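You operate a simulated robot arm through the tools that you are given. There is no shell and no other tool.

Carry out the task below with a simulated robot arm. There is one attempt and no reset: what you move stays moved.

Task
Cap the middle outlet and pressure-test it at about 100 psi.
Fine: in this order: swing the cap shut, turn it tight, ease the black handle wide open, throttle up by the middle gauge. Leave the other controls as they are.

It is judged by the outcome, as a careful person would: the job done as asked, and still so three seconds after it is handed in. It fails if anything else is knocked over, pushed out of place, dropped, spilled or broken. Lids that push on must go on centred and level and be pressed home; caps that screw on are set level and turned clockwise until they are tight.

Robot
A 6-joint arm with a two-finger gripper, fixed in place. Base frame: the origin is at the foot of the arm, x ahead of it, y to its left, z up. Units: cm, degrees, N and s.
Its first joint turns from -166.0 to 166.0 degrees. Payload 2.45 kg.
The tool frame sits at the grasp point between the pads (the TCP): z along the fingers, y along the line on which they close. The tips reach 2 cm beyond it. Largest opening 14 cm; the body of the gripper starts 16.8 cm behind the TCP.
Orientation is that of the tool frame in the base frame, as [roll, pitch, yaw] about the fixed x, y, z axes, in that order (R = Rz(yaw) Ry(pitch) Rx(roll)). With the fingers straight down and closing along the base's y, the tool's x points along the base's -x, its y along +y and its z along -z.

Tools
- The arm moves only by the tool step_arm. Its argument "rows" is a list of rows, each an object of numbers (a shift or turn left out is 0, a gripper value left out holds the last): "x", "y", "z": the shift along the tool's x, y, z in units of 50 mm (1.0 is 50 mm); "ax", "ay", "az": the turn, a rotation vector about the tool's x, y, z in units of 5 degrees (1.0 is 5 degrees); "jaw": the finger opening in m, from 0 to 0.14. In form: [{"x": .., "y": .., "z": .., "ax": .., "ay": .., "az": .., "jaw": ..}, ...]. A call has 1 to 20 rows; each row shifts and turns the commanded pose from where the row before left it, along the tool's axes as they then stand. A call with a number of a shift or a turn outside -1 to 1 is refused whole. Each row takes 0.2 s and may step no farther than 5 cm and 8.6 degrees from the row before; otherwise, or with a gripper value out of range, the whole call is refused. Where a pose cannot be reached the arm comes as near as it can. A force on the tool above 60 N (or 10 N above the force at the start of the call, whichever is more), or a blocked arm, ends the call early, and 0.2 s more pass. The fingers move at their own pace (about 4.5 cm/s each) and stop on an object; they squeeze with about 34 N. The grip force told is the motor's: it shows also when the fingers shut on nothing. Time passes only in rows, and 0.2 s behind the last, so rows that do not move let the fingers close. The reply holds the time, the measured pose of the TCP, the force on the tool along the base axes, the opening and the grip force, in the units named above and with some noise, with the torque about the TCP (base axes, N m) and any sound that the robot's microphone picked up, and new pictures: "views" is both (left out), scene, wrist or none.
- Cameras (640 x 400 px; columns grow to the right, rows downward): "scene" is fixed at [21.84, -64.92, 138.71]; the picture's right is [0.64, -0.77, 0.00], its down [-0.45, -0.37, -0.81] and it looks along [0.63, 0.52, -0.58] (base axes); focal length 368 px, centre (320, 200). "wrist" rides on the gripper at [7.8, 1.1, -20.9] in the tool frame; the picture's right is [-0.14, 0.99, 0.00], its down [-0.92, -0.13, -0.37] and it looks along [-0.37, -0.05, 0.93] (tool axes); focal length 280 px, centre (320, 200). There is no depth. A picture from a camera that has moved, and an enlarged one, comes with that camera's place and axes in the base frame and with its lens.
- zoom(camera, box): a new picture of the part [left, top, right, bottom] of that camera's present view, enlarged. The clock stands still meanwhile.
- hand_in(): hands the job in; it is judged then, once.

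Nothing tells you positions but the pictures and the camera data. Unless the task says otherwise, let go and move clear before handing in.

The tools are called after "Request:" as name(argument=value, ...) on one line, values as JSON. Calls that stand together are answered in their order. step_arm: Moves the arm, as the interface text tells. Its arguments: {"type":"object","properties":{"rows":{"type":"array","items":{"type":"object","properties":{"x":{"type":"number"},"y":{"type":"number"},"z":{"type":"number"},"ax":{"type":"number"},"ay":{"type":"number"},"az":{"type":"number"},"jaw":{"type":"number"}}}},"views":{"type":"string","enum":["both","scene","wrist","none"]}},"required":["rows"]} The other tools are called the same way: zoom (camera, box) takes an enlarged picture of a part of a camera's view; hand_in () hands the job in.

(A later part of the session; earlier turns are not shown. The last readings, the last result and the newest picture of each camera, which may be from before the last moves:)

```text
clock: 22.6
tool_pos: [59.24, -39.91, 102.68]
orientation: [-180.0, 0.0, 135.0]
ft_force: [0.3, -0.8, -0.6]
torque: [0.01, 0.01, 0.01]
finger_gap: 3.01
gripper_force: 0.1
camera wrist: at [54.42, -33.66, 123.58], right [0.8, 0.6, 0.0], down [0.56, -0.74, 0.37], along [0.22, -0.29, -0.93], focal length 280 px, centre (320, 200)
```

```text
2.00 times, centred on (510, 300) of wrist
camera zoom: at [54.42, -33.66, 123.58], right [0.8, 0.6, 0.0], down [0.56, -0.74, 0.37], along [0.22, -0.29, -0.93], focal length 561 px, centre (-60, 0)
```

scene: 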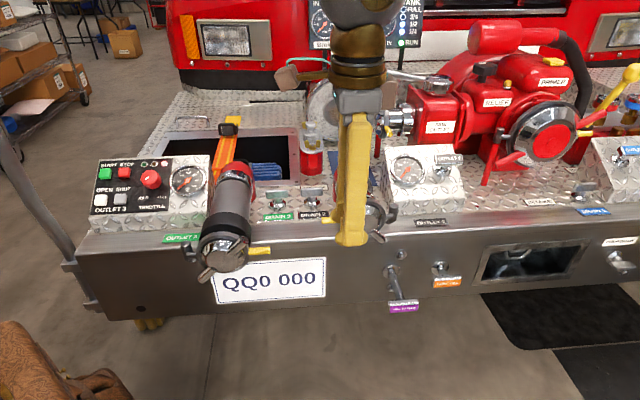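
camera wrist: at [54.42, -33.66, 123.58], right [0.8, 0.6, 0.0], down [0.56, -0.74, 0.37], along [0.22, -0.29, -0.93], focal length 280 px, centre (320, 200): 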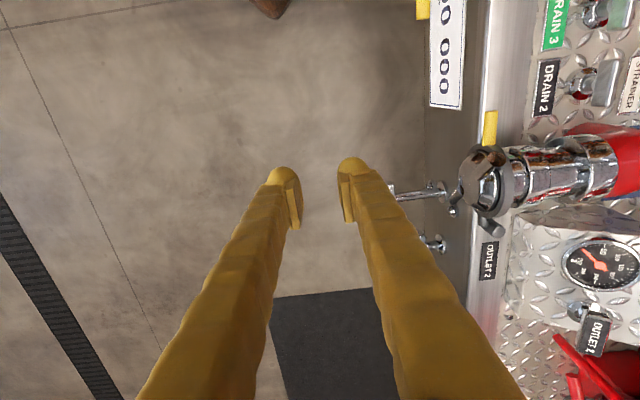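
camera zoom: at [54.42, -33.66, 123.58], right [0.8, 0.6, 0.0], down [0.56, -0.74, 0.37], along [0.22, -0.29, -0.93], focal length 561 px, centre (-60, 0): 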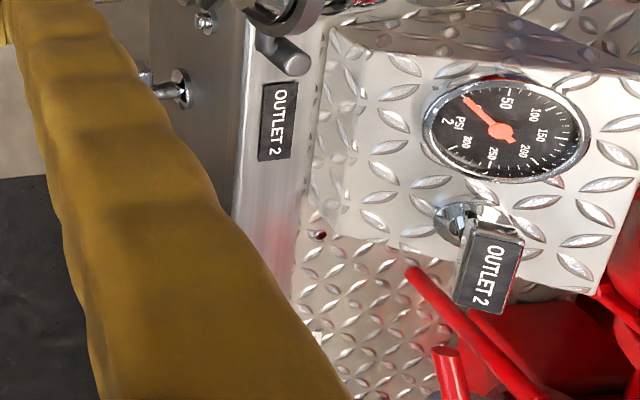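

Request:
zoom(camera="wrist", box=[430, 90, 590, 250])

Request:
step_arm(rows=[{"x": -0.8, "y": -0.2}, {"x": -0.8, "y": -0.2}, {"ax": -0.924, "ay": -0.924, "az": -0.924}, {"ax": -0.924, "ay": -0.924, "az": -0.924}, {"ax": -0.924, "ay": -0.924, "az": -0.924}, {"ax": -0.924, "ay": -0.924, "az": -0.924}, {"ax": -0.924, "ay": -0.924, "az": -0.924}, {"ax": -0.924, "ay": -0.924, "az": -0.924}, {"ax": -0.924, "ay": -0.924, "az": -0.924}, {"ax": -0.924, "ay": -0.924, "az": -0.924}, {"ax": -0.924, "ay": -0.924, "az": -0.924}, {"ax": -0.924, "ay": -0.924, "az": -0.924}, {"ax": -0.924, "ay": -0.924, "az": -0.924}, {"ax": -0.924, "ay": -0.924, "az": -0.924}, {"ax": -0.924, "ay": -0.924, "az": -0.924}, {"ax": -0.924, "ay": -0.924, "az": -0.924}, {"ax": -0.924, "ay": -0.924, "az": -0.924, "jaw": 0.1}], views="both")

```text
2.50 times, centred on (510, 170) of wrist
camera zoom: at [54.42, -33.66, 123.58], right [0.8, 0.6, 0.0], down [0.56, -0.74, 0.37], along [0.22, -0.29, -0.93], focal length 701 px, centre (-155, 275)
```

zoom: 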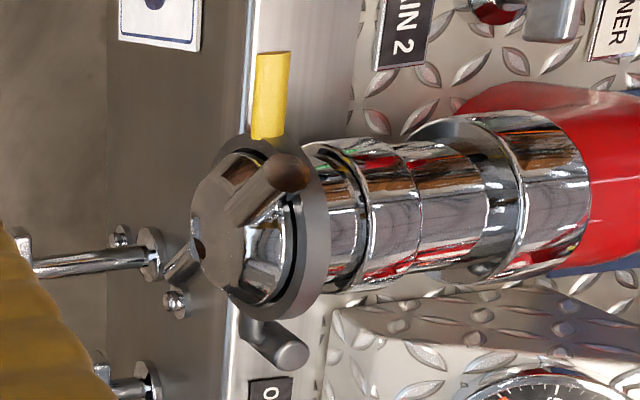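

```text
clock: 26.2
tool_pos: [63.52, -46.53, 102.59]
orientation: [-68.7, 89.8, -23.6]
ft_force: [0.5, 0.5, -0.4]
torque: [-0.05, 0.05, -0.01]
finger_gap: 6.45
gripper_force: 0.0
camera wrist: at [47.98, -60.71, 94.86], right [-0.7, 0.7, 0.13], down [-0.17, -0.35, 0.92], along [0.69, 0.62, 0.37], focal length 280 px, centre (320, 200)
```

scene: 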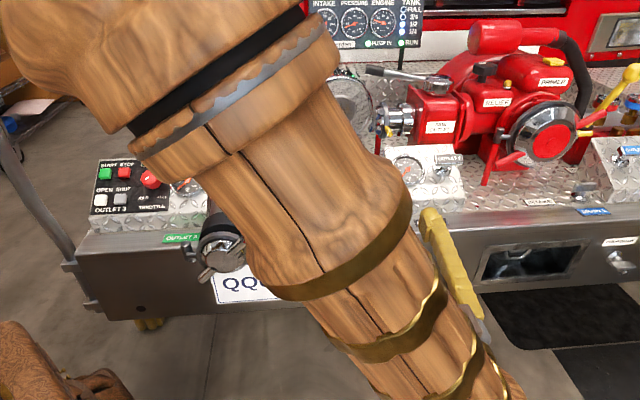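
wrist: 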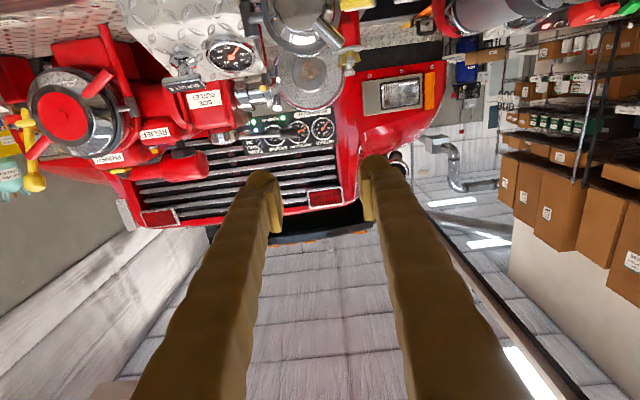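

The tool is now horizontal. I'll lower it to the height of the cap axis and look at the lugs from the front.

Request:
step_arm(rows=[{"x": 0.96, "jaw": 0.12}, {"x": 0.96}, {"x": 0.96}, {"x": 0.96}], views="both")

Request:
zoom(camera="wrist", box=[230, 80, 430, 240])

```text
clock: 27.2
tool_pos: [63.79, -46.85, 83.44]
orientation: [-104.7, 90.0, -59.6]
ft_force: [0.8, -0.4, -0.1]
torque: [-0.03, 0.03, 0.02]
finger_gap: 12.01
gripper_force: 0.0
camera wrist: at [48.08, -60.95, 75.7], right [-0.7, 0.7, 0.14], down [-0.17, -0.35, 0.92], along [0.69, 0.62, 0.36], focal length 280 px, centre (320, 200)
```

scene: 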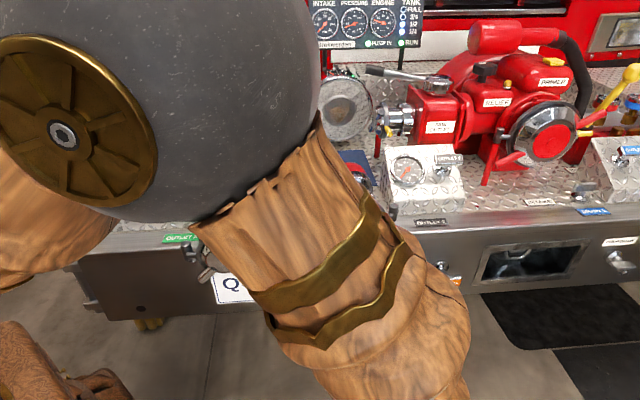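
wrist: 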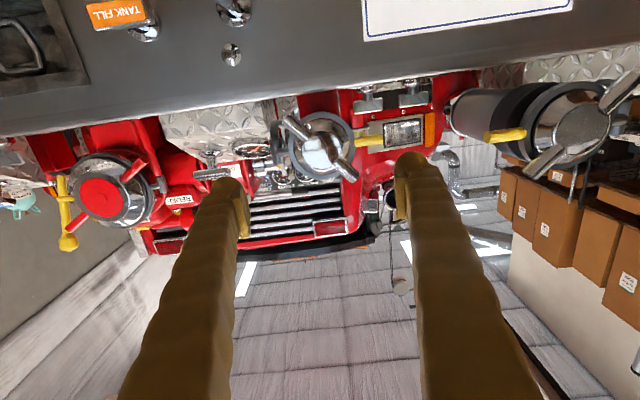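

```text
2.50 times, centred on (330, 160) of wrist
camera zoom: at [48.08, -60.95, 75.7], right [-0.7, 0.7, 0.14], down [-0.17, -0.35, 0.92], along [0.69, 0.62, 0.36], focal length 701 px, centre (295, 300)
```

zoom: 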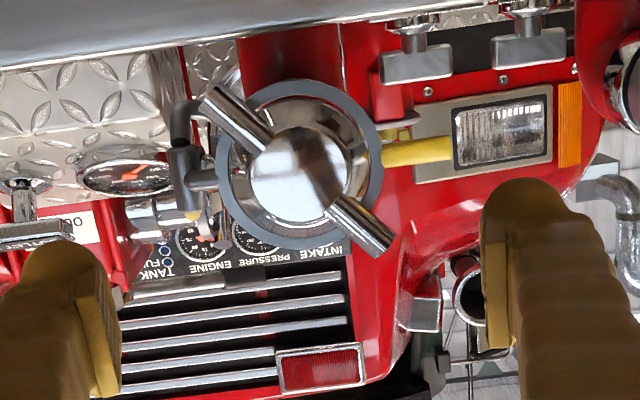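

The cap axis is near e≈77.8, z≈84.4. The two radial lugs lie on a 45° line, from upper left to lower right. I'll centre the tool on the axis with the fingers in the gaps between the lugs, then advance.

Request:
step_arm(rows=[{"z": 0.9, "x": -0.05, "y": 0.02, "jaw": 0.1}, {"z": 0.9, "x": -0.05, "y": 0.02}, {"z": 0.9, "x": -0.05, "y": 0.02}, {"z": 0.9, "x": -0.04, "y": 0.02}], views="both")

Request:
zoom(camera="wrist", box=[200, 100, 440, 280])

```text
clock: 28.2
tool_pos: [75.83, -33.63, 84.44]
orientation: [-73.0, 90.0, -28.0]
ft_force: [0.2, -0.5, 0.1]
torque: [0.02, -0.01, 0.0]
finger_gap: 10.0
gripper_force: 0.0
camera wrist: at [60.19, -47.68, 76.64], right [-0.7, 0.7, 0.14], down [-0.17, -0.35, 0.92], along [0.69, 0.62, 0.37], focal length 280 px, centre (320, 200)
```

scene: 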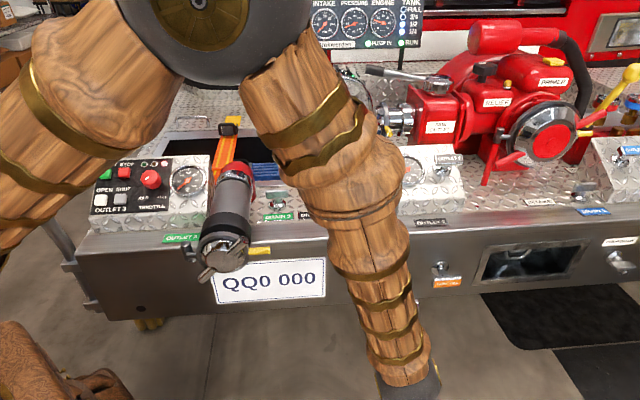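
wrist: 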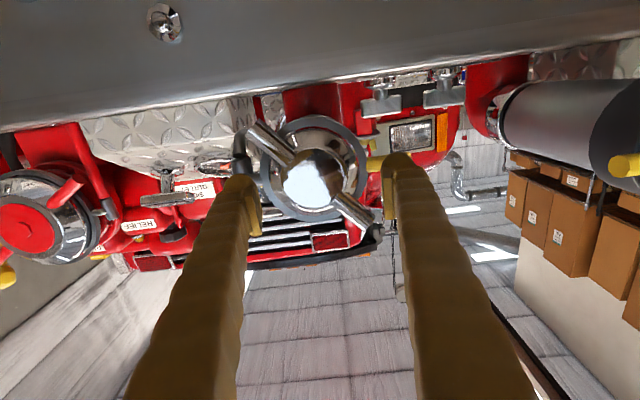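

```text
2.22 times, centred on (320, 190) of wrist
camera zoom: at [60.19, -47.68, 76.64], right [-0.7, 0.7, 0.14], down [-0.17, -0.35, 0.92], along [0.69, 0.62, 0.37], focal length 623 px, centre (320, 222)
```

zoom: 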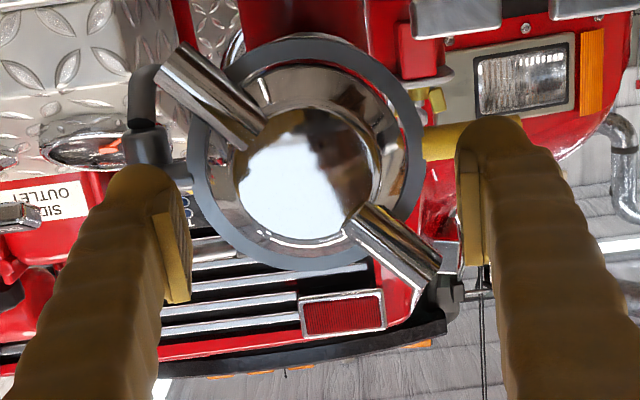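

I'll shift 0.5 cm to centre on the axis and advance so the fingertips sit beside the lugs.

Request:
step_arm(rows=[{"y": -0.1}, {"z": 0.32}, {"z": 0.3}, {"z": 0.0}], views="wrist")

Request:
zoom(camera="wrist", box=[200, 100, 440, 280])

```text
clock: 29.2
tool_pos: [78.51, -31.8, 84.47]
orientation: [-109.4, 89.9, -64.4]
ft_force: [0.1, 0.0, 0.6]
torque: [-0.01, 0.0, 0.02]
finger_gap: 10.0
gripper_force: 0.1
camera wrist: at [62.9, -45.87, 76.71], right [-0.7, 0.7, 0.14], down [-0.17, -0.35, 0.92], along [0.69, 0.62, 0.36], focal length 280 px, centre (320, 200)
```

wrist: 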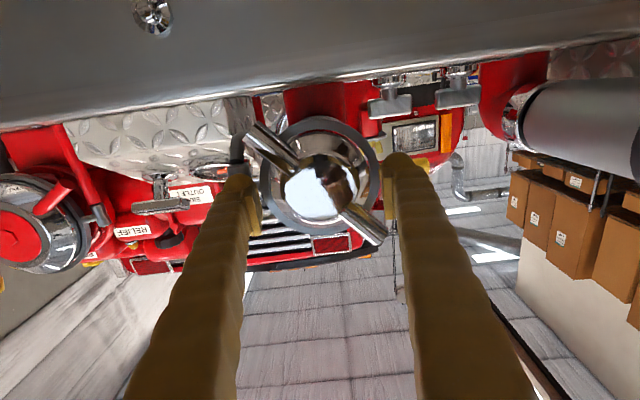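

```text
2.22 times, centred on (320, 190) of wrist
camera zoom: at [62.9, -45.87, 76.71], right [-0.7, 0.7, 0.14], down [-0.17, -0.35, 0.92], along [0.69, 0.62, 0.36], focal length 623 px, centre (320, 222)
```

zoom: 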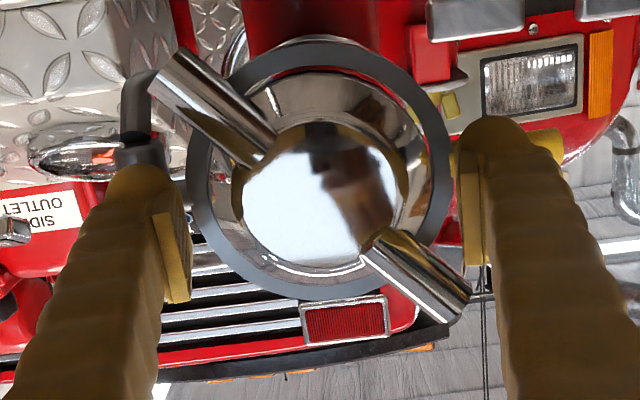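

Centred within a few millimetres. Now I'll rotate clockwise (positive about the tool's forward axis) and watch the torque.

Request:
step_arm(rows=[{"az": 1, "x": 0.04}, {"az": 1}, {"az": 1}, {"az": 1}], views="wrist")

Request:
zoom(camera="wrist", box=[200, 100, 440, 280])

```text
clock: 30.2
tool_pos: [78.53, -31.78, 84.28]
orientation: [90.0, 70.0, 135.0]
ft_force: [0.2, -0.3, -0.7]
torque: [-0.04, -0.01, 0.0]
finger_gap: 9.99
gripper_force: 0.0
camera wrist: at [61.11, -44.04, 77.21], right [-0.63, 0.62, 0.47], down [0.05, -0.57, 0.82], along [0.78, 0.54, 0.33], focal length 280 px, centre (320, 200)
```

wrist: 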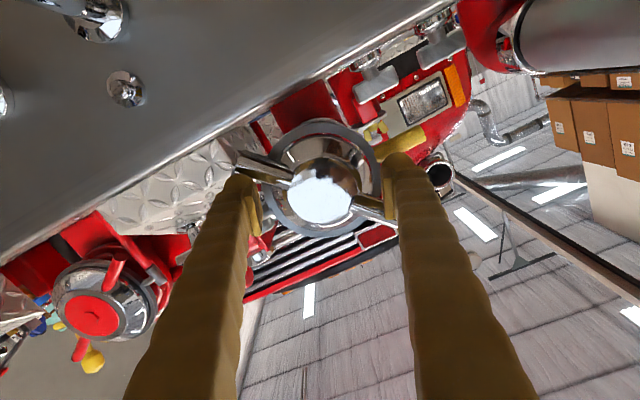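

```text
2.22 times, centred on (320, 190) of wrist
camera zoom: at [61.11, -44.04, 77.21], right [-0.63, 0.62, 0.47], down [0.05, -0.57, 0.82], along [0.78, 0.54, 0.33], focal length 623 px, centre (320, 222)
```

zoom: 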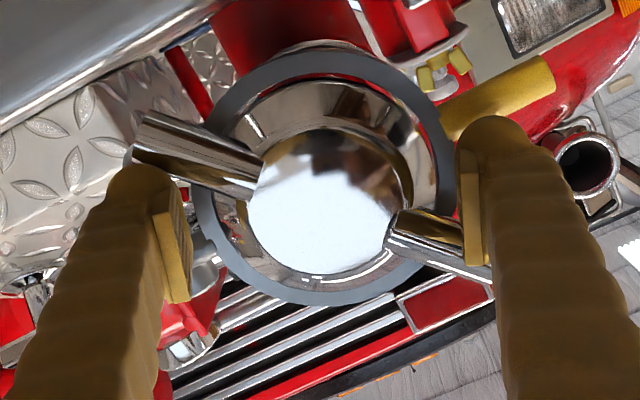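

Request:
step_arm(rows=[{"az": 1}, {"az": 1}, {"az": 1}], views="wrist")

Request:
zoom(camera="wrist", box=[200, 100, 440, 280])

```text
clock: 31.0
tool_pos: [78.62, -31.85, 84.24]
orientation: [90.0, 54.9, 135.1]
ft_force: [-1.1, -5.1, 1.3]
torque: [-0.25, 0.05, -0.19]
finger_gap: 10.13
gripper_force: 0.3
camera wrist: at [59.92, -42.81, 78.41], right [-0.52, 0.52, 0.68], down [0.19, -0.71, 0.68], along [0.83, 0.48, 0.27], focal length 280 px, centre (320, 200)
```

wrist: 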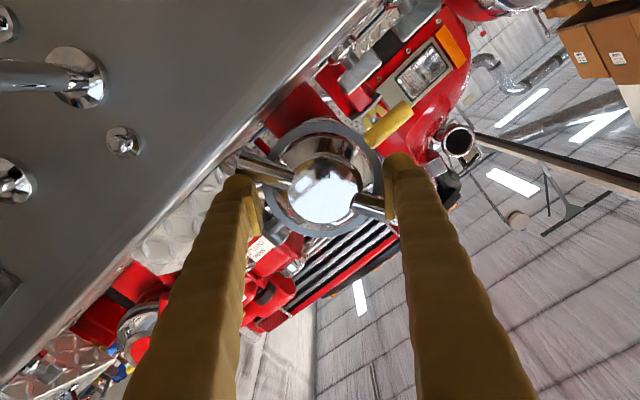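

```text
2.22 times, centred on (320, 190) of wrist
camera zoom: at [59.92, -42.81, 78.41], right [-0.52, 0.52, 0.68], down [0.19, -0.71, 0.68], along [0.83, 0.48, 0.27], focal length 623 px, centre (320, 222)
```

zoom: 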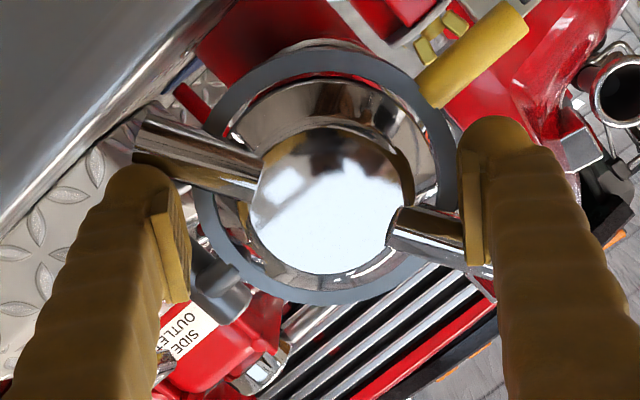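

The fingers have picked up the lugs and the cap is turning. I'll continue clockwise.

Request:
step_arm(rows=[{"az": 1}, {"az": 1}, {"az": 1}, {"az": 1}, {"az": 1}, {"az": 1}, {"az": 1}, {"az": 1}], views="both")

Request:
zoom(camera="wrist", box=[200, 100, 440, 280])

```text
clock: 32.8
tool_pos: [78.57, -31.71, 84.25]
orientation: [89.9, 15.0, 135.2]
ft_force: [-3.4, 1.8, -0.8]
torque: [-0.01, -0.23, 0.05]
finger_gap: 10.08
gripper_force: 1.0
camera wrist: at [58.2, -41.1, 83.29], right [-0.09, 0.09, 0.99], down [0.39, -0.91, 0.11], along [0.92, 0.4, 0.05], focal length 280 px, centre (320, 200)
```

scene: 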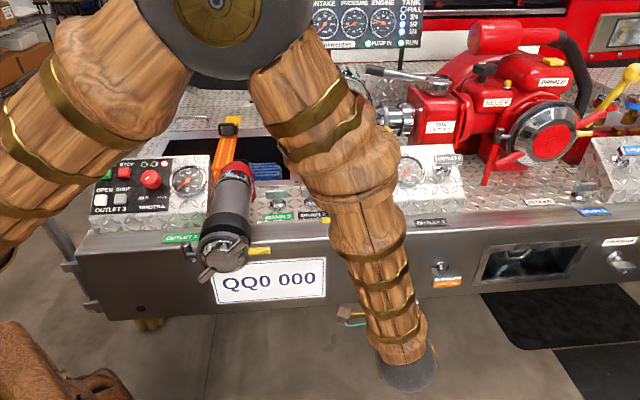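
wrist: 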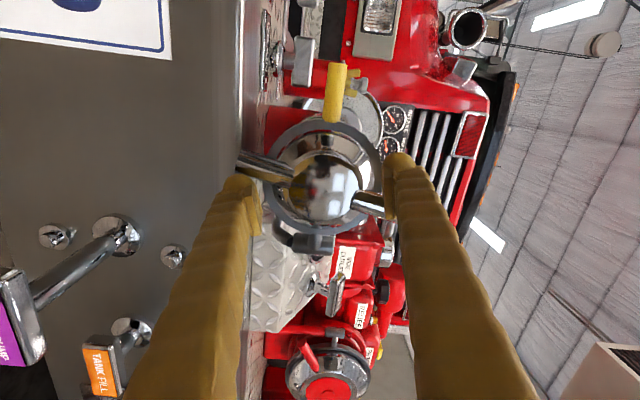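

```text
2.22 times, centred on (320, 190) of wrist
camera zoom: at [58.2, -41.1, 83.29], right [-0.09, 0.09, 0.99], down [0.39, -0.91, 0.11], along [0.92, 0.4, 0.05], focal length 623 px, centre (320, 222)
```

zoom: 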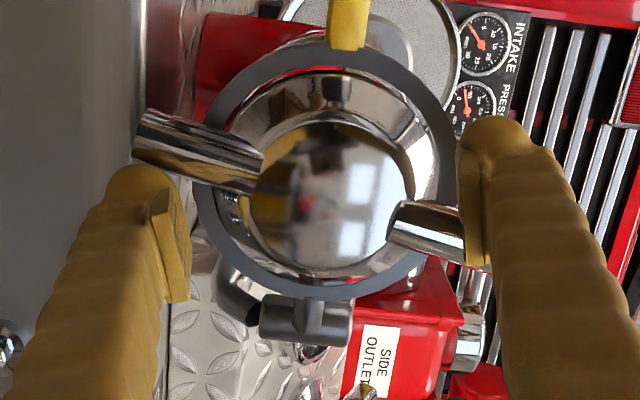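

Request:
step_arm(rows=[{"az": 1}, {"az": 1}, {"az": 1}, {"az": 1}, {"az": 1}, {"az": 1}, {"az": 1}, {"az": 1}, {"az": 1}, {"az": 1}], views="wrist")

Request:
zoom(camera="wrist", box=[200, 100, 440, 280])

```text
clock: 34.7
tool_pos: [78.17, -32.1, 84.5]
orientation: [89.8, -25.3, 135.0]
ft_force: [-34.9, -30.6, 12.0]
torque: [-0.74, -1.86, -0.43]
finger_gap: 10.05
gripper_force: 21.1
stopped in row 9: the force on the tool passed its limit at 69 N (the readings are from after the stop); the commanded pose is now the measured one
camera wrist: at [58.71, -42.29, 88.73], right [0.38, -0.39, 0.84], down [0.29, -0.81, -0.51], along [0.88, 0.44, -0.2], focal length 280 px, centre (320, 200)
```

wrist: 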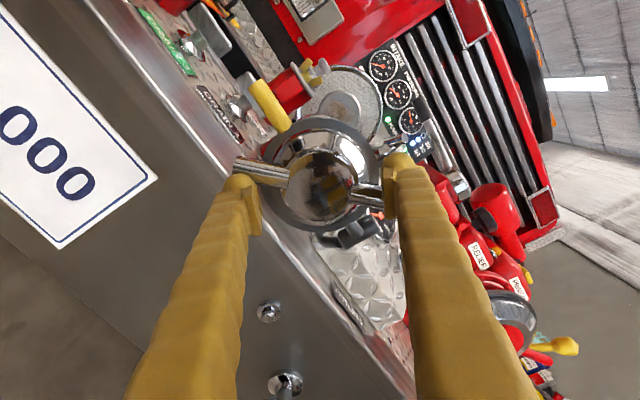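

```text
2.22 times, centred on (320, 190) of wrist
camera zoom: at [58.71, -42.29, 88.73], right [0.38, -0.39, 0.84], down [0.29, -0.81, -0.51], along [0.88, 0.44, -0.2], focal length 623 px, centre (320, 222)
```

zoom: 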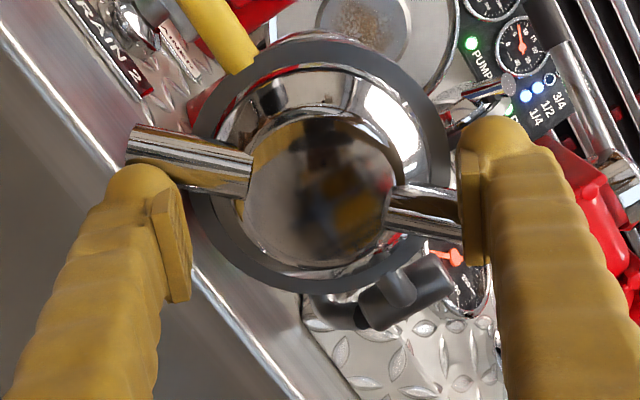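

The fingertips began to ride up on the lugs as resistance rose, so the cap is getting stiff. I'll back off a little, engage deeper, and try again.

Request:
step_arm(rows=[{"az": -1}, {"az": -1}, {"z": 0.1}, {"z": 0.1}, {"z": 0.06}], views="wrist")

Request:
zoom(camera="wrist", box=[200, 100, 440, 280])

```text
clock: 35.9
tool_pos: [79.23, -30.92, 84.39]
orientation: [90.0, -15.3, 135.1]
ft_force: [-9.0, 3.9, 8.7]
torque: [-0.38, -0.65, 0.0]
finger_gap: 10.36
gripper_force: 3.4
camera wrist: at [59.33, -40.73, 87.46], right [0.28, -0.28, 0.92], down [0.35, -0.86, -0.37], along [0.9, 0.42, -0.14], focal length 280 px, centre (320, 200)
```

wrist: 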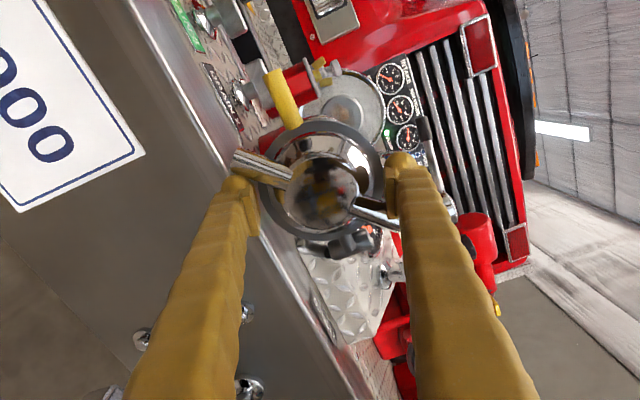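

```text
2.22 times, centred on (320, 190) of wrist
camera zoom: at [59.33, -40.73, 87.46], right [0.28, -0.28, 0.92], down [0.35, -0.86, -0.37], along [0.9, 0.42, -0.14], focal length 623 px, centre (320, 222)
```

zoom: 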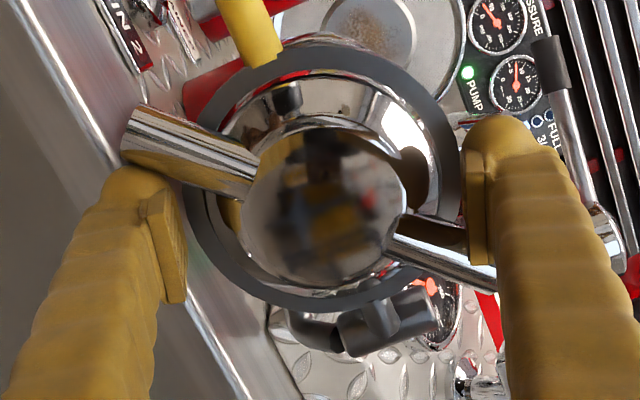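

Request:
step_arm(rows=[{"az": 0.5}, {"az": 0.5}, {"az": 0.5}, {"az": 0.5}], views="wrist")

Request:
zoom(camera="wrist", box=[200, 100, 440, 280])

```text
clock: 36.9
tool_pos: [79.33, -30.98, 84.51]
orientation: [89.9, -24.3, 135.1]
ft_force: [-43.5, 13.9, 4.8]
torque: [-23.31, -23.63, 0.16]
finger_gap: 10.66
gripper_force: 45.3
camera wrist: at [59.72, -41.2, 88.67], right [0.38, -0.38, 0.85], down [0.3, -0.82, -0.5], along [0.88, 0.44, -0.19], focal length 280 px, centre (320, 200)
```

wrist: 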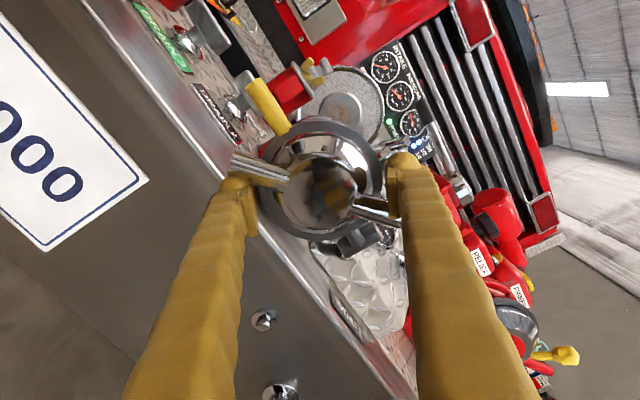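

```text
2.22 times, centred on (320, 190) of wrist
camera zoom: at [59.72, -41.2, 88.67], right [0.38, -0.38, 0.85], down [0.3, -0.82, -0.5], along [0.88, 0.44, -0.19], focal length 623 px, centre (320, 222)
```

zoom: 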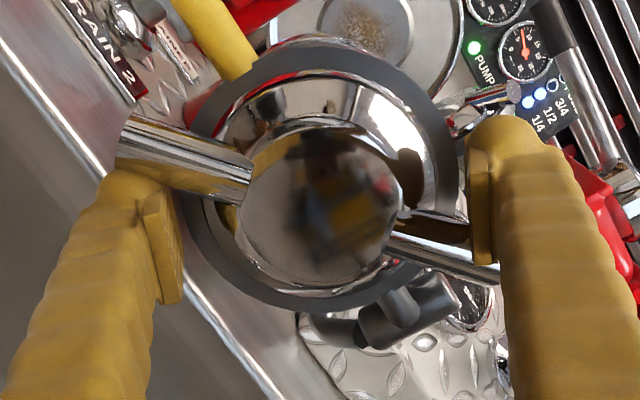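

The torque reached about 33 N·m with the cap no longer turning, so it is tight. I'll back off the fingers and retreat along the axis.

Request:
step_arm(rows=[{"az": -0.5}, {"az": -0.5}, {"az": -1}, {"az": -1}, {"z": -0.6}, {"z": -0.9}, {"z": -0.9}, {"z": -0.9}], views="both")

Request:
zoom(camera="wrist", box=[200, 80, 440, 260])

```text
clock: 38.7
tool_pos: [67.63, -42.63, 84.19]
orientation: [89.9, -10.5, 135.0]
ft_force: [0.2, -1.2, 0.6]
torque: [0.0, 0.0, -0.01]
finger_gap: 10.01
gripper_force: 0.0
camera wrist: at [47.49, -52.1, 86.66], right [0.22, -0.22, 0.95], down [0.37, -0.88, -0.29], along [0.9, 0.41, -0.11], focal length 280 px, centre (320, 200)
```

scene: 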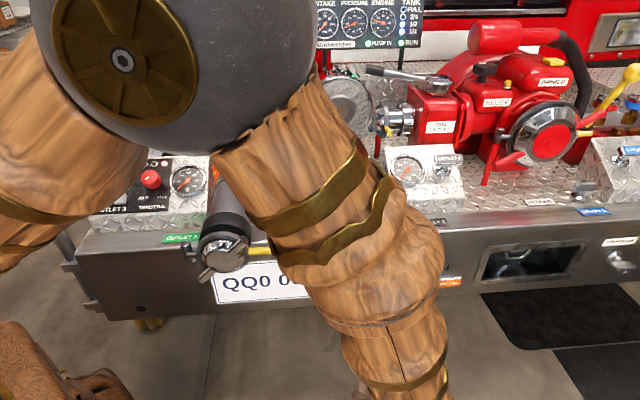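
wrist: 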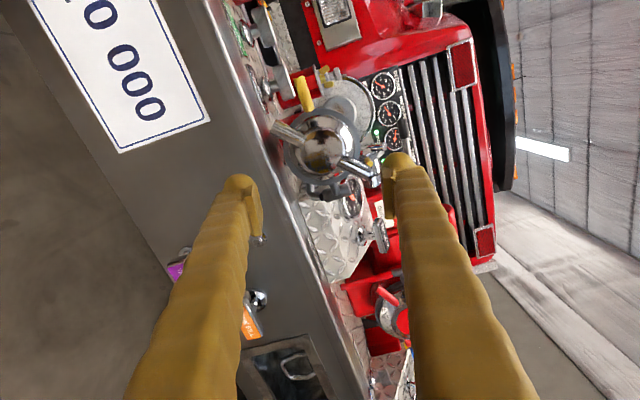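

```text
2.22 times, centred on (320, 170) of wrist
camera zoom: at [47.49, -52.1, 86.66], right [0.22, -0.22, 0.95], down [0.37, -0.88, -0.29], along [0.9, 0.41, -0.11], focal length 623 px, centre (320, 267)
```

zoom: 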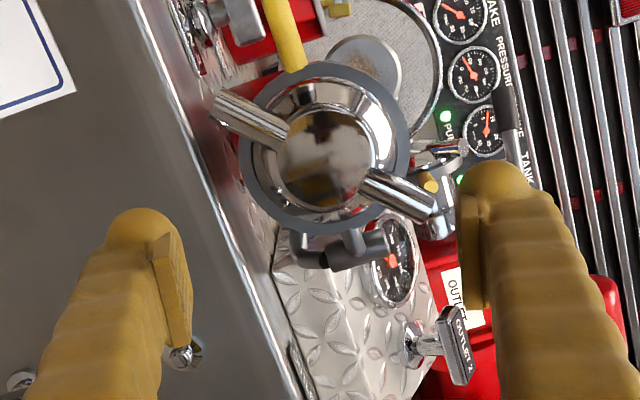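

The cap has turned a quarter turn and is tight. Next is the black OUTLET 2 T-handle: its stem rises about 4.6 cm from the sloped panel at [111.3, -34.9, 85.8] to a bar at [110.9, -36.2, 90.4]. I'll raise the tool and re-orient it to grip the bar diagonally from above and to the left.

Request:
step_arm(rows=[{"y": 0.85, "x": 0.158}, {"y": 0.85, "x": 0.158}, {"y": 0.85, "x": 0.158}, {"y": 0.85, "x": 0.158}, {"y": 0.85, "x": 0.158}, {"y": 0.85, "x": 0.158}, {"ax": 0.9464, "ay": -0.7062, "az": -0.5914}, {"ax": 0.9464, "ay": -0.7062, "az": -0.5914}, {"ax": 0.9464, "ay": -0.7062, "az": -0.5914}, {"ax": 0.9464, "ay": -0.7062, "az": -0.5914}, {"ax": 0.9464, "ay": -0.7062, "az": -0.5914}, {"ax": 0.9464, "ay": -0.7062, "az": -0.5914}, {"ax": 0.9464, "ay": -0.7062, "az": -0.5914}, {"ax": 0.9464, "ay": -0.7062, "az": -0.5914}, {"ax": 0.9464, "ay": -0.7062, "az": -0.5914}, {"ax": 0.9464, "ay": -0.7062, "az": -0.5914}, {"ax": 0.9464, "ay": -0.7062, "az": -0.5914}, {"ax": 0.9464, "ay": -0.7062, "az": -0.5914}, {"ax": 0.9464, "ay": -0.7062, "az": -0.5914}, {"ax": 0.9464, "ay": -0.7062, "az": -0.5914}], views="both")

```text
clock: 42.9
tool_pos: [67.66, -42.59, 110.46]
orientation: [155.1, 47.0, 117.7]
ft_force: [-0.3, 0.1, 0.5]
torque: [0.08, 0.02, 0.02]
finger_gap: 10.03
gripper_force: 0.1
camera wrist: at [51.52, -29.03, 117.94], right [0.7, 0.6, 0.38], down [-0.04, -0.5, 0.86], along [0.71, -0.62, -0.32], focal length 280 px, centre (320, 200)
```

scene: 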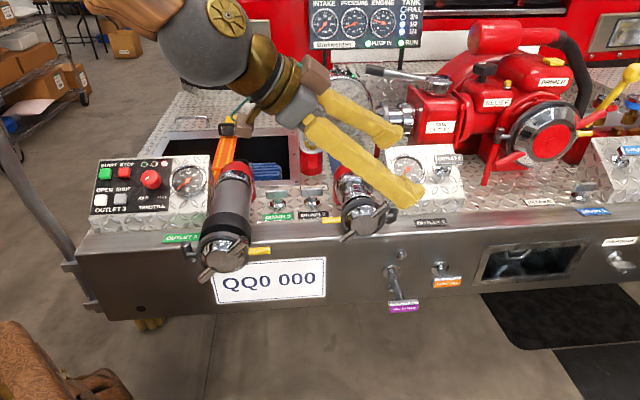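
wrist: 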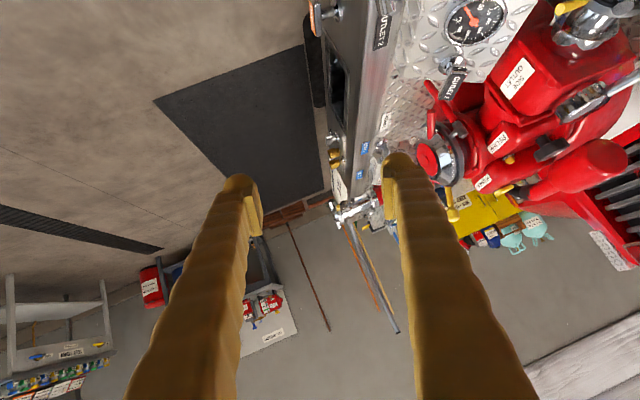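

Request:
zoom(camera="wrist", box=[370, 0, 550, 140])

Request:
zoom(camera="scene", box=[380, 120, 500, 220])

```text
2.86 times, centred on (460, 70) of wrist
camera zoom: at [51.52, -29.03, 117.94], right [0.7, 0.6, 0.38], down [-0.04, -0.5, 0.86], along [0.71, -0.62, -0.32], focal length 801 px, centre (-80, 571)
```

zoom: 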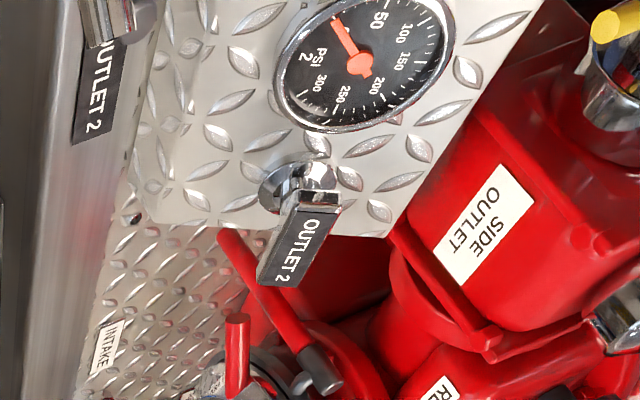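

```text
4.00 times, centred on (440, 170) of scene
camera zoom: at [21.84, -64.92, 138.71], right [0.64, -0.77, 0.0], down [-0.45, -0.37, -0.81], along [0.63, 0.52, -0.58], focal length 1473 px, centre (-160, 320)
```

zoom: 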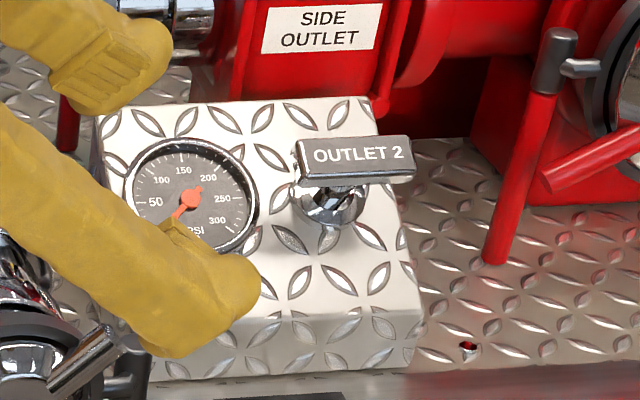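

The bar's label face is black, 7–8 cm long and about 2.3 cm wide, and the panel slopes about 23°. I'll trim the orientation so the jaws are square to the bar and move to a pre-grasp point 14 cm short of it.

Request:
step_arm(rows=[{"ax": -0.51, "az": 0.616, "jaw": 0.055}, {"ax": -0.51, "az": 0.616}, {"x": 0.196, "y": 0.538, "z": 0.578}, {"x": 0.196, "y": 0.538, "z": 0.578}, {"x": 0.196, "y": 0.538, "z": 0.578}, {"x": 0.196, "y": 0.538, "z": 0.578}, {"x": 0.196, "y": 0.538, "z": 0.578}, {"x": 0.196, "y": 0.538, "z": 0.578}, {"x": 0.196, "y": 0.538, "z": 0.578}, {"x": 0.196, "y": 0.538, "z": 0.578}, {"x": 0.196, "y": 0.538, "z": 0.578}], views="both")

Request:
zoom(camera="wrist", box=[220, 80, 440, 240])

Request:
zoom(camera="scene", box=[380, 100, 520, 220])

```text
clock: 45.3
tool_pos: [97.67, -38.15, 101.82]
orientation: [144.7, 41.7, 112.9]
ft_force: [0.8, 0.0, 0.4]
torque: [-0.02, 0.01, 0.02]
finger_gap: 5.5
gripper_force: 0.0
out of reach, approached as far as the arm can: row 5, 6, 7, 8, 9, 10, 11
camera wrist: at [80.43, -26.31, 109.91], right [0.64, 0.57, 0.52], down [-0.08, -0.62, 0.78], along [0.77, -0.54, -0.35], focal length 280 px, centre (320, 200)
```

scene: 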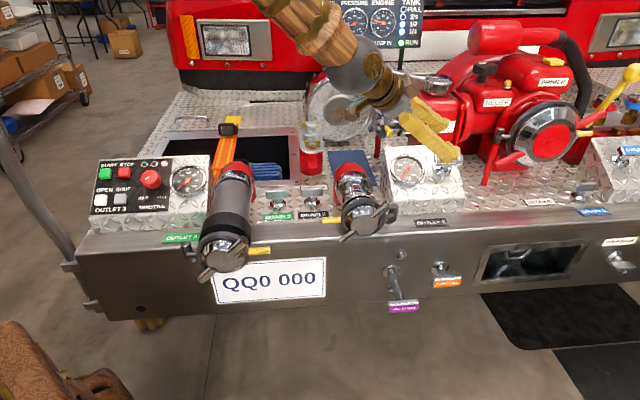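
wrist: 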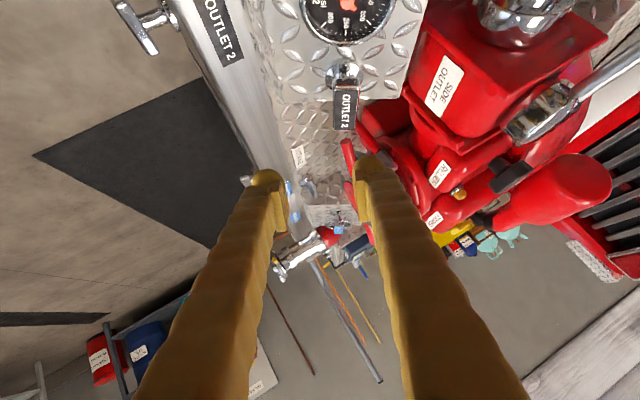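

```text
2.50 times, centred on (330, 160) of wrist
camera zoom: at [80.43, -26.31, 109.91], right [0.64, 0.57, 0.52], down [-0.08, -0.62, 0.78], along [0.77, -0.54, -0.35], focal length 701 px, centre (295, 300)
```

zoom: 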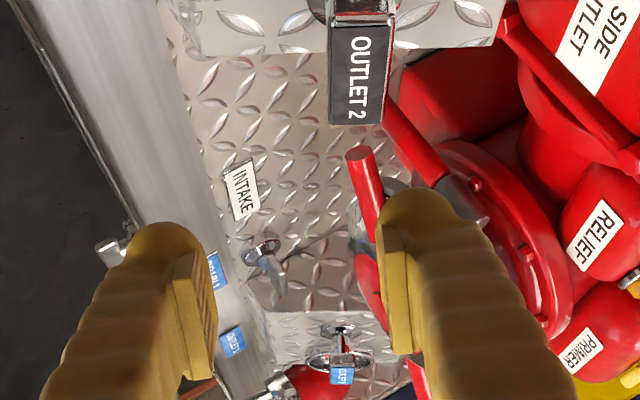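

```text
3.33 times, centred on (450, 160) of scene
camera zoom: at [21.84, -64.92, 138.71], right [0.64, -0.77, 0.0], down [-0.45, -0.37, -0.81], along [0.63, 0.52, -0.58], focal length 1227 px, centre (-113, 333)
```

zoom: 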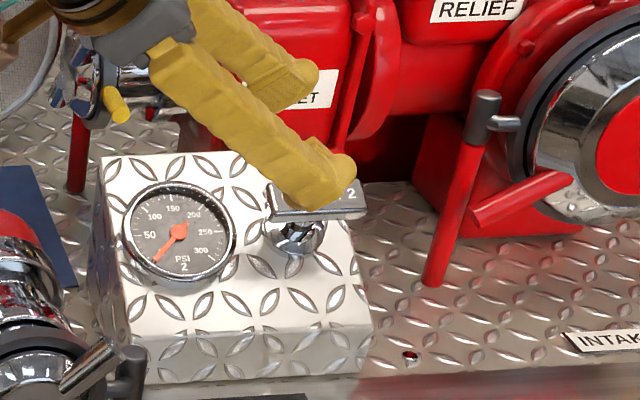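

The arm stalled because the tool lined up with the forearm. The bar is still reachable with a steeper tool that leans only slightly from the left. I'll back out a little and rotate 30° about the closing axis.

Request:
step_arm(rows=[{"ay": 1, "z": -0.3}, {"ay": 1, "z": -0.3}, {"ay": 1, "z": -0.3}, {"ay": 1, "z": -0.3}, {"ay": 1, "z": -0.2}, {"ay": 1, "z": -0.2}, {"z": 0}], views="both")

```text
clock: 46.9
tool_pos: [97.13, -34.53, 107.9]
orientation: [146.0, 25.6, 127.2]
ft_force: [-0.8, 0.6, 0.4]
torque: [0.01, -0.01, 0.0]
finger_gap: 5.49
gripper_force: 0.0
out of reach, approached as far as the arm can: row 1, 2, 3, 4
camera wrist: at [79.37, -29.44, 120.8], right [0.58, 0.59, 0.56], down [0.19, -0.77, 0.61], along [0.79, -0.25, -0.56], focal length 280 px, centre (320, 200)
```

scene: 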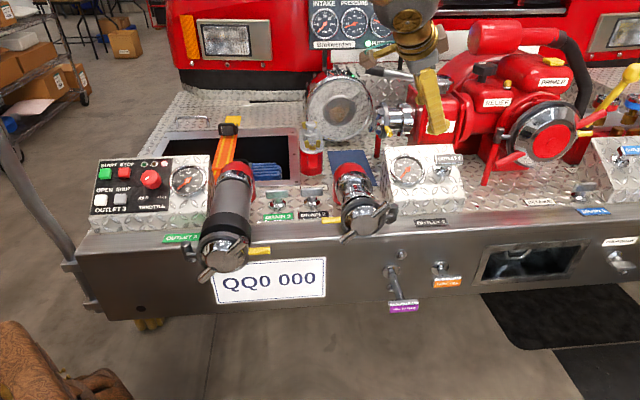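
wrist: 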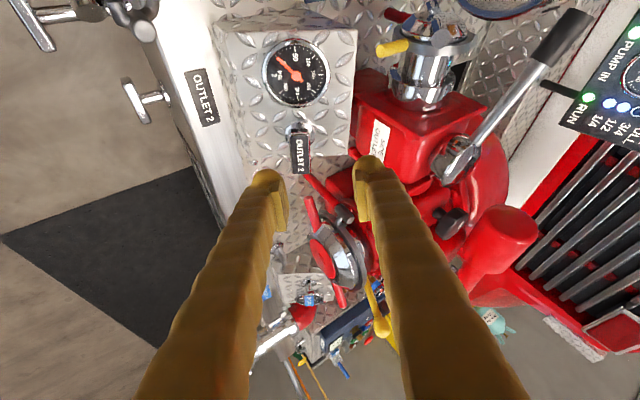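

Good, this configuration is reachable. I'll square up the orientation and approach the pre-grasp point above the bar.

Request:
step_arm(rows=[{"ax": 0.676, "ay": 0.388, "az": 0.257}, {"ax": 0.676, "ay": 0.388, "az": 0.257}, {"ax": 0.676, "ay": 0.388, "az": 0.257}, {"x": -0.193, "y": 0.047, "z": 0.665}, {"x": -0.193, "y": 0.047, "z": 0.665}, {"z": 0}], views="both")

Request:
zoom(camera="wrist", box=[220, 80, 420, 240])

Request:
zoom(camera="scene", box=[380, 100, 520, 220])

```text
clock: 48.3
tool_pos: [101.59, -35.51, 103.1]
orientation: [155.8, 18.5, 126.6]
ft_force: [0.7, -0.1, 0.0]
torque: [-0.01, 0.02, -0.01]
finger_gap: 5.51
gripper_force: 0.1
camera wrist: at [87.39, -29.16, 119.07], right [0.73, 0.54, 0.43], down [0.25, -0.79, 0.56], along [0.64, -0.3, -0.71], focal length 280 px, centre (320, 200)
```

scene: 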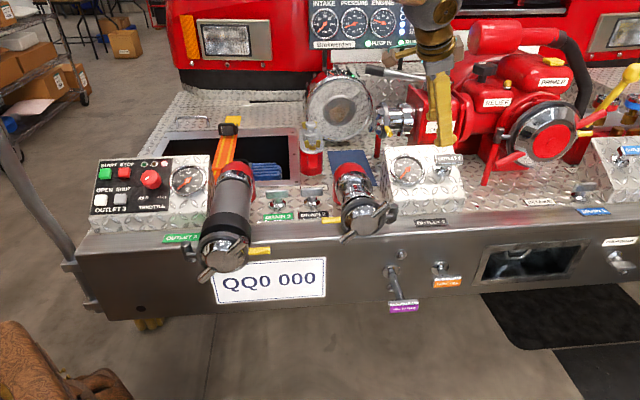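
wrist: 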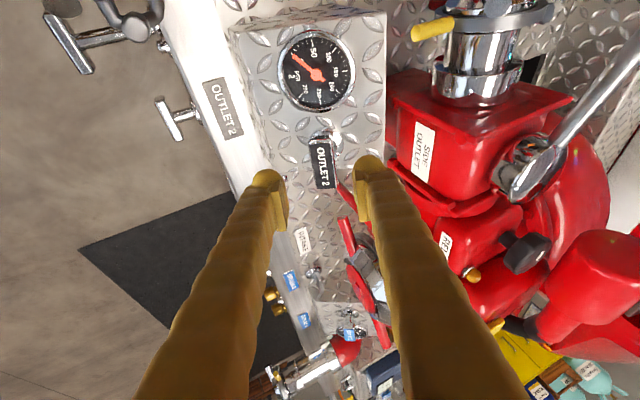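

```text
2.50 times, centred on (320, 160) of wrist
camera zoom: at [87.39, -29.16, 119.07], right [0.73, 0.54, 0.43], down [0.25, -0.79, 0.56], along [0.64, -0.3, -0.71], focal length 701 px, centre (320, 300)
```

zoom: 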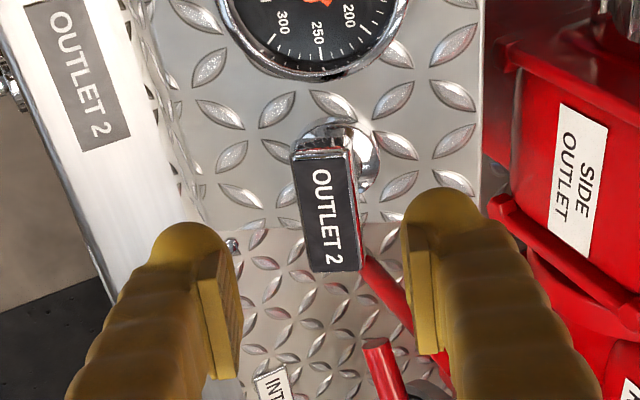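

```text
3.33 times, centred on (450, 160) of scene
camera zoom: at [21.84, -64.92, 138.71], right [0.64, -0.77, 0.0], down [-0.45, -0.37, -0.81], along [0.63, 0.52, -0.58], focal length 1227 px, centre (-113, 333)
```

zoom: 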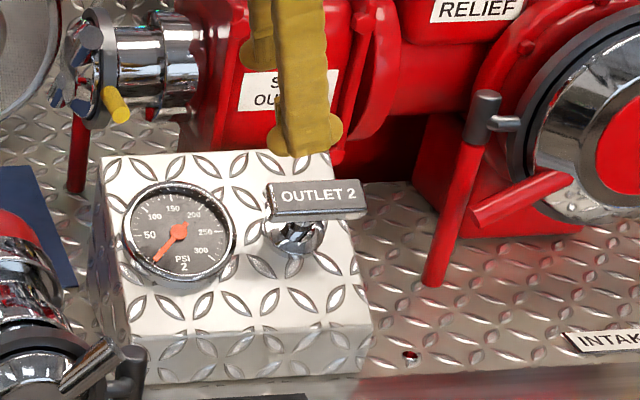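

The bar lines up with the jaws. I'll descend toward it in two stages.

Request:
step_arm(rows=[{"x": -0.077, "y": 0.008, "z": 0.7725}, {"x": -0.077, "y": 0.008, "z": 0.7725}, {"x": -0.077, "y": 0.008, "z": 0.7}, {"z": 0}], views="both")

Request:
zoom(camera="wrist", box=[220, 80, 420, 240])

Request:
zoom(camera="scene", box=[380, 100, 520, 220])

```text
clock: 49.3
tool_pos: [108.17, -36.37, 93.89]
orientation: [155.6, 18.6, 126.5]
ft_force: [-0.6, 0.3, -0.5]
torque: [0.01, 0.0, 0.0]
finger_gap: 5.47
gripper_force: 0.1
camera wrist: at [93.93, -29.9, 109.93], right [0.73, 0.54, 0.43], down [0.25, -0.79, 0.56], along [0.64, -0.3, -0.71], focal length 280 px, centre (320, 200)
```

scene: 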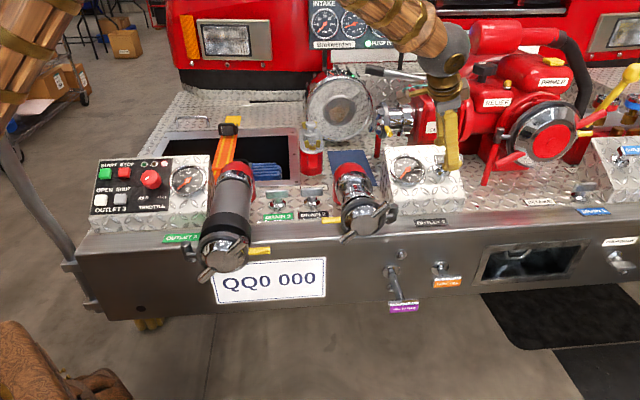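
wrist: 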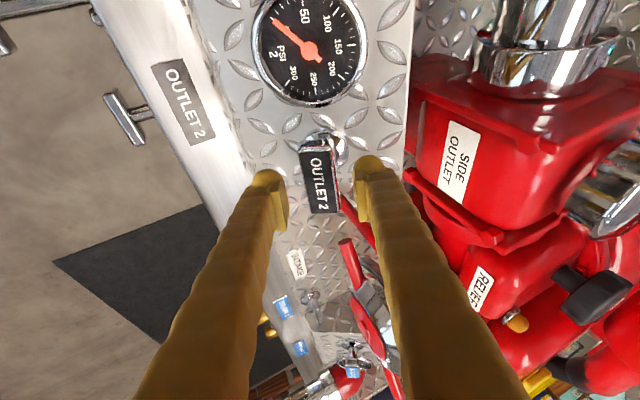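

```text
2.50 times, centred on (320, 160) of wrist
camera zoom: at [93.93, -29.9, 109.93], right [0.73, 0.54, 0.43], down [0.25, -0.79, 0.56], along [0.64, -0.3, -0.71], focal length 701 px, centre (320, 300)
```

zoom: 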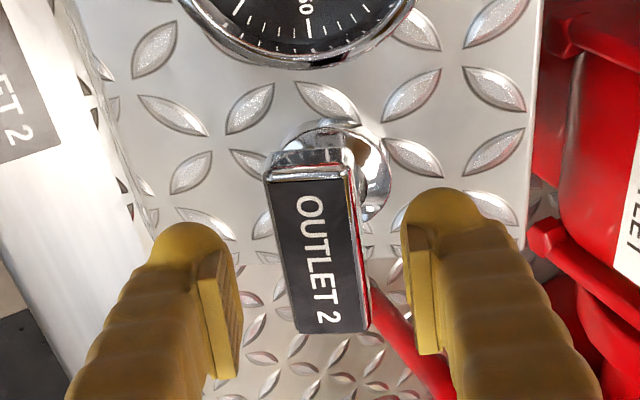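

```text
3.33 times, centred on (450, 160) of scene
camera zoom: at [21.84, -64.92, 138.71], right [0.64, -0.77, 0.0], down [-0.45, -0.37, -0.81], along [0.63, 0.52, -0.58], focal length 1227 px, centre (-113, 333)
```

zoom: 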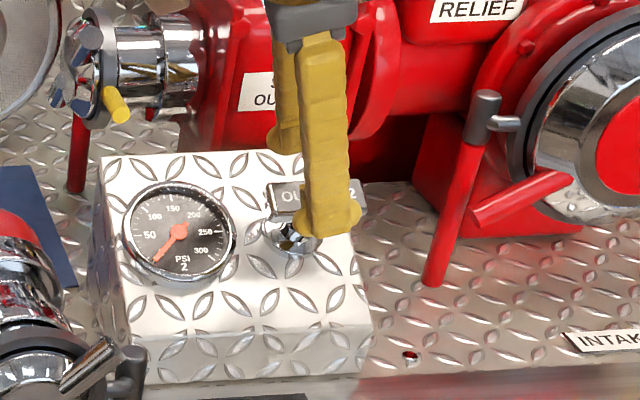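

Request:
step_arm(rows=[{"z": 0.4}, {"z": 0.38}, {"z": 0}], views="both")

Request:
zoom(camera="wrist", box=[220, 80, 420, 240])

Request:
zoom(camera="scene", box=[380, 100, 520, 220])

```text
clock: 50.1
tool_pos: [110.01, -36.33, 90.39]
orientation: [155.8, 18.6, 126.4]
ft_force: [0.1, -0.5, -0.9]
torque: [0.01, 0.01, 0.02]
finger_gap: 5.49
gripper_force: 0.1
camera wrist: at [95.77, -29.94, 106.36], right [0.73, 0.54, 0.43], down [0.25, -0.79, 0.56], along [0.64, -0.3, -0.71], focal length 280 px, centre (320, 200)
```

scene: 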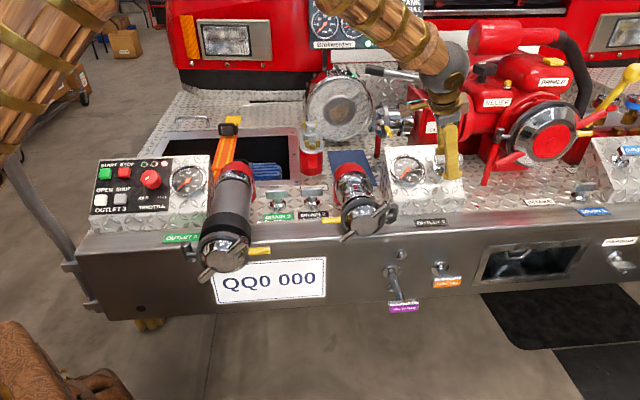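
wrist: 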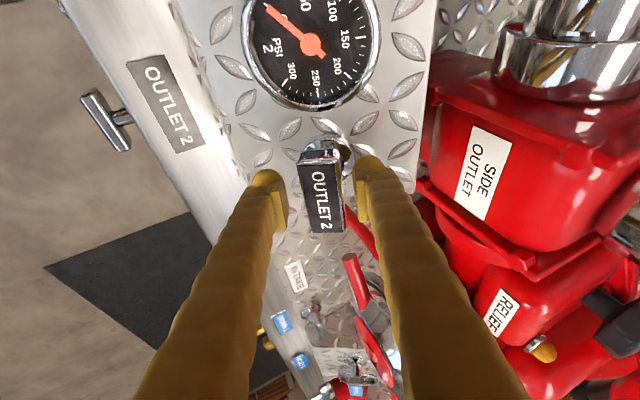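

```text
2.50 times, centred on (320, 160) of wrist
camera zoom: at [95.77, -29.94, 106.36], right [0.73, 0.54, 0.43], down [0.25, -0.79, 0.56], along [0.64, -0.3, -0.71], focal length 701 px, centre (320, 300)
```

zoom: 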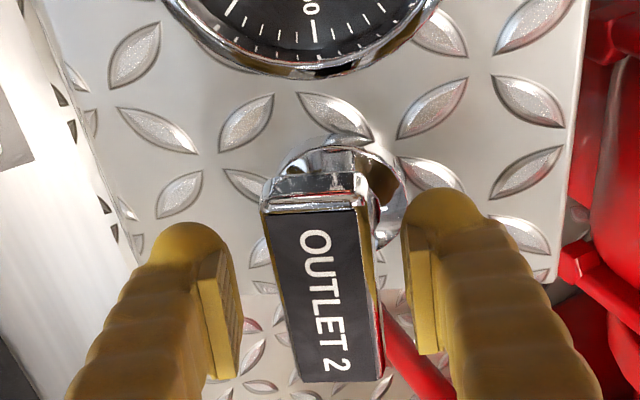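

```text
3.33 times, centred on (450, 160) of scene
camera zoom: at [21.84, -64.92, 138.71], right [0.64, -0.77, 0.0], down [-0.45, -0.37, -0.81], along [0.63, 0.52, -0.58], focal length 1227 px, centre (-113, 333)
```

zoom: 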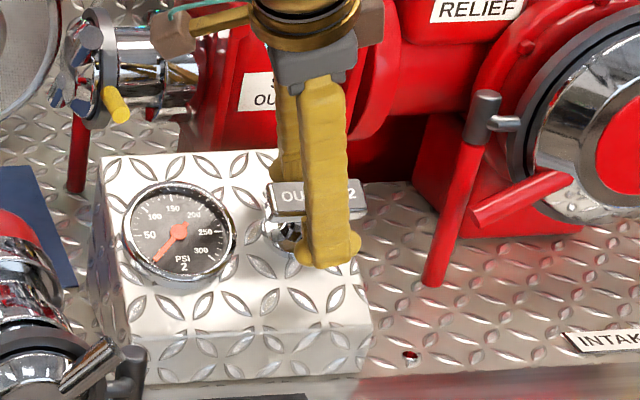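

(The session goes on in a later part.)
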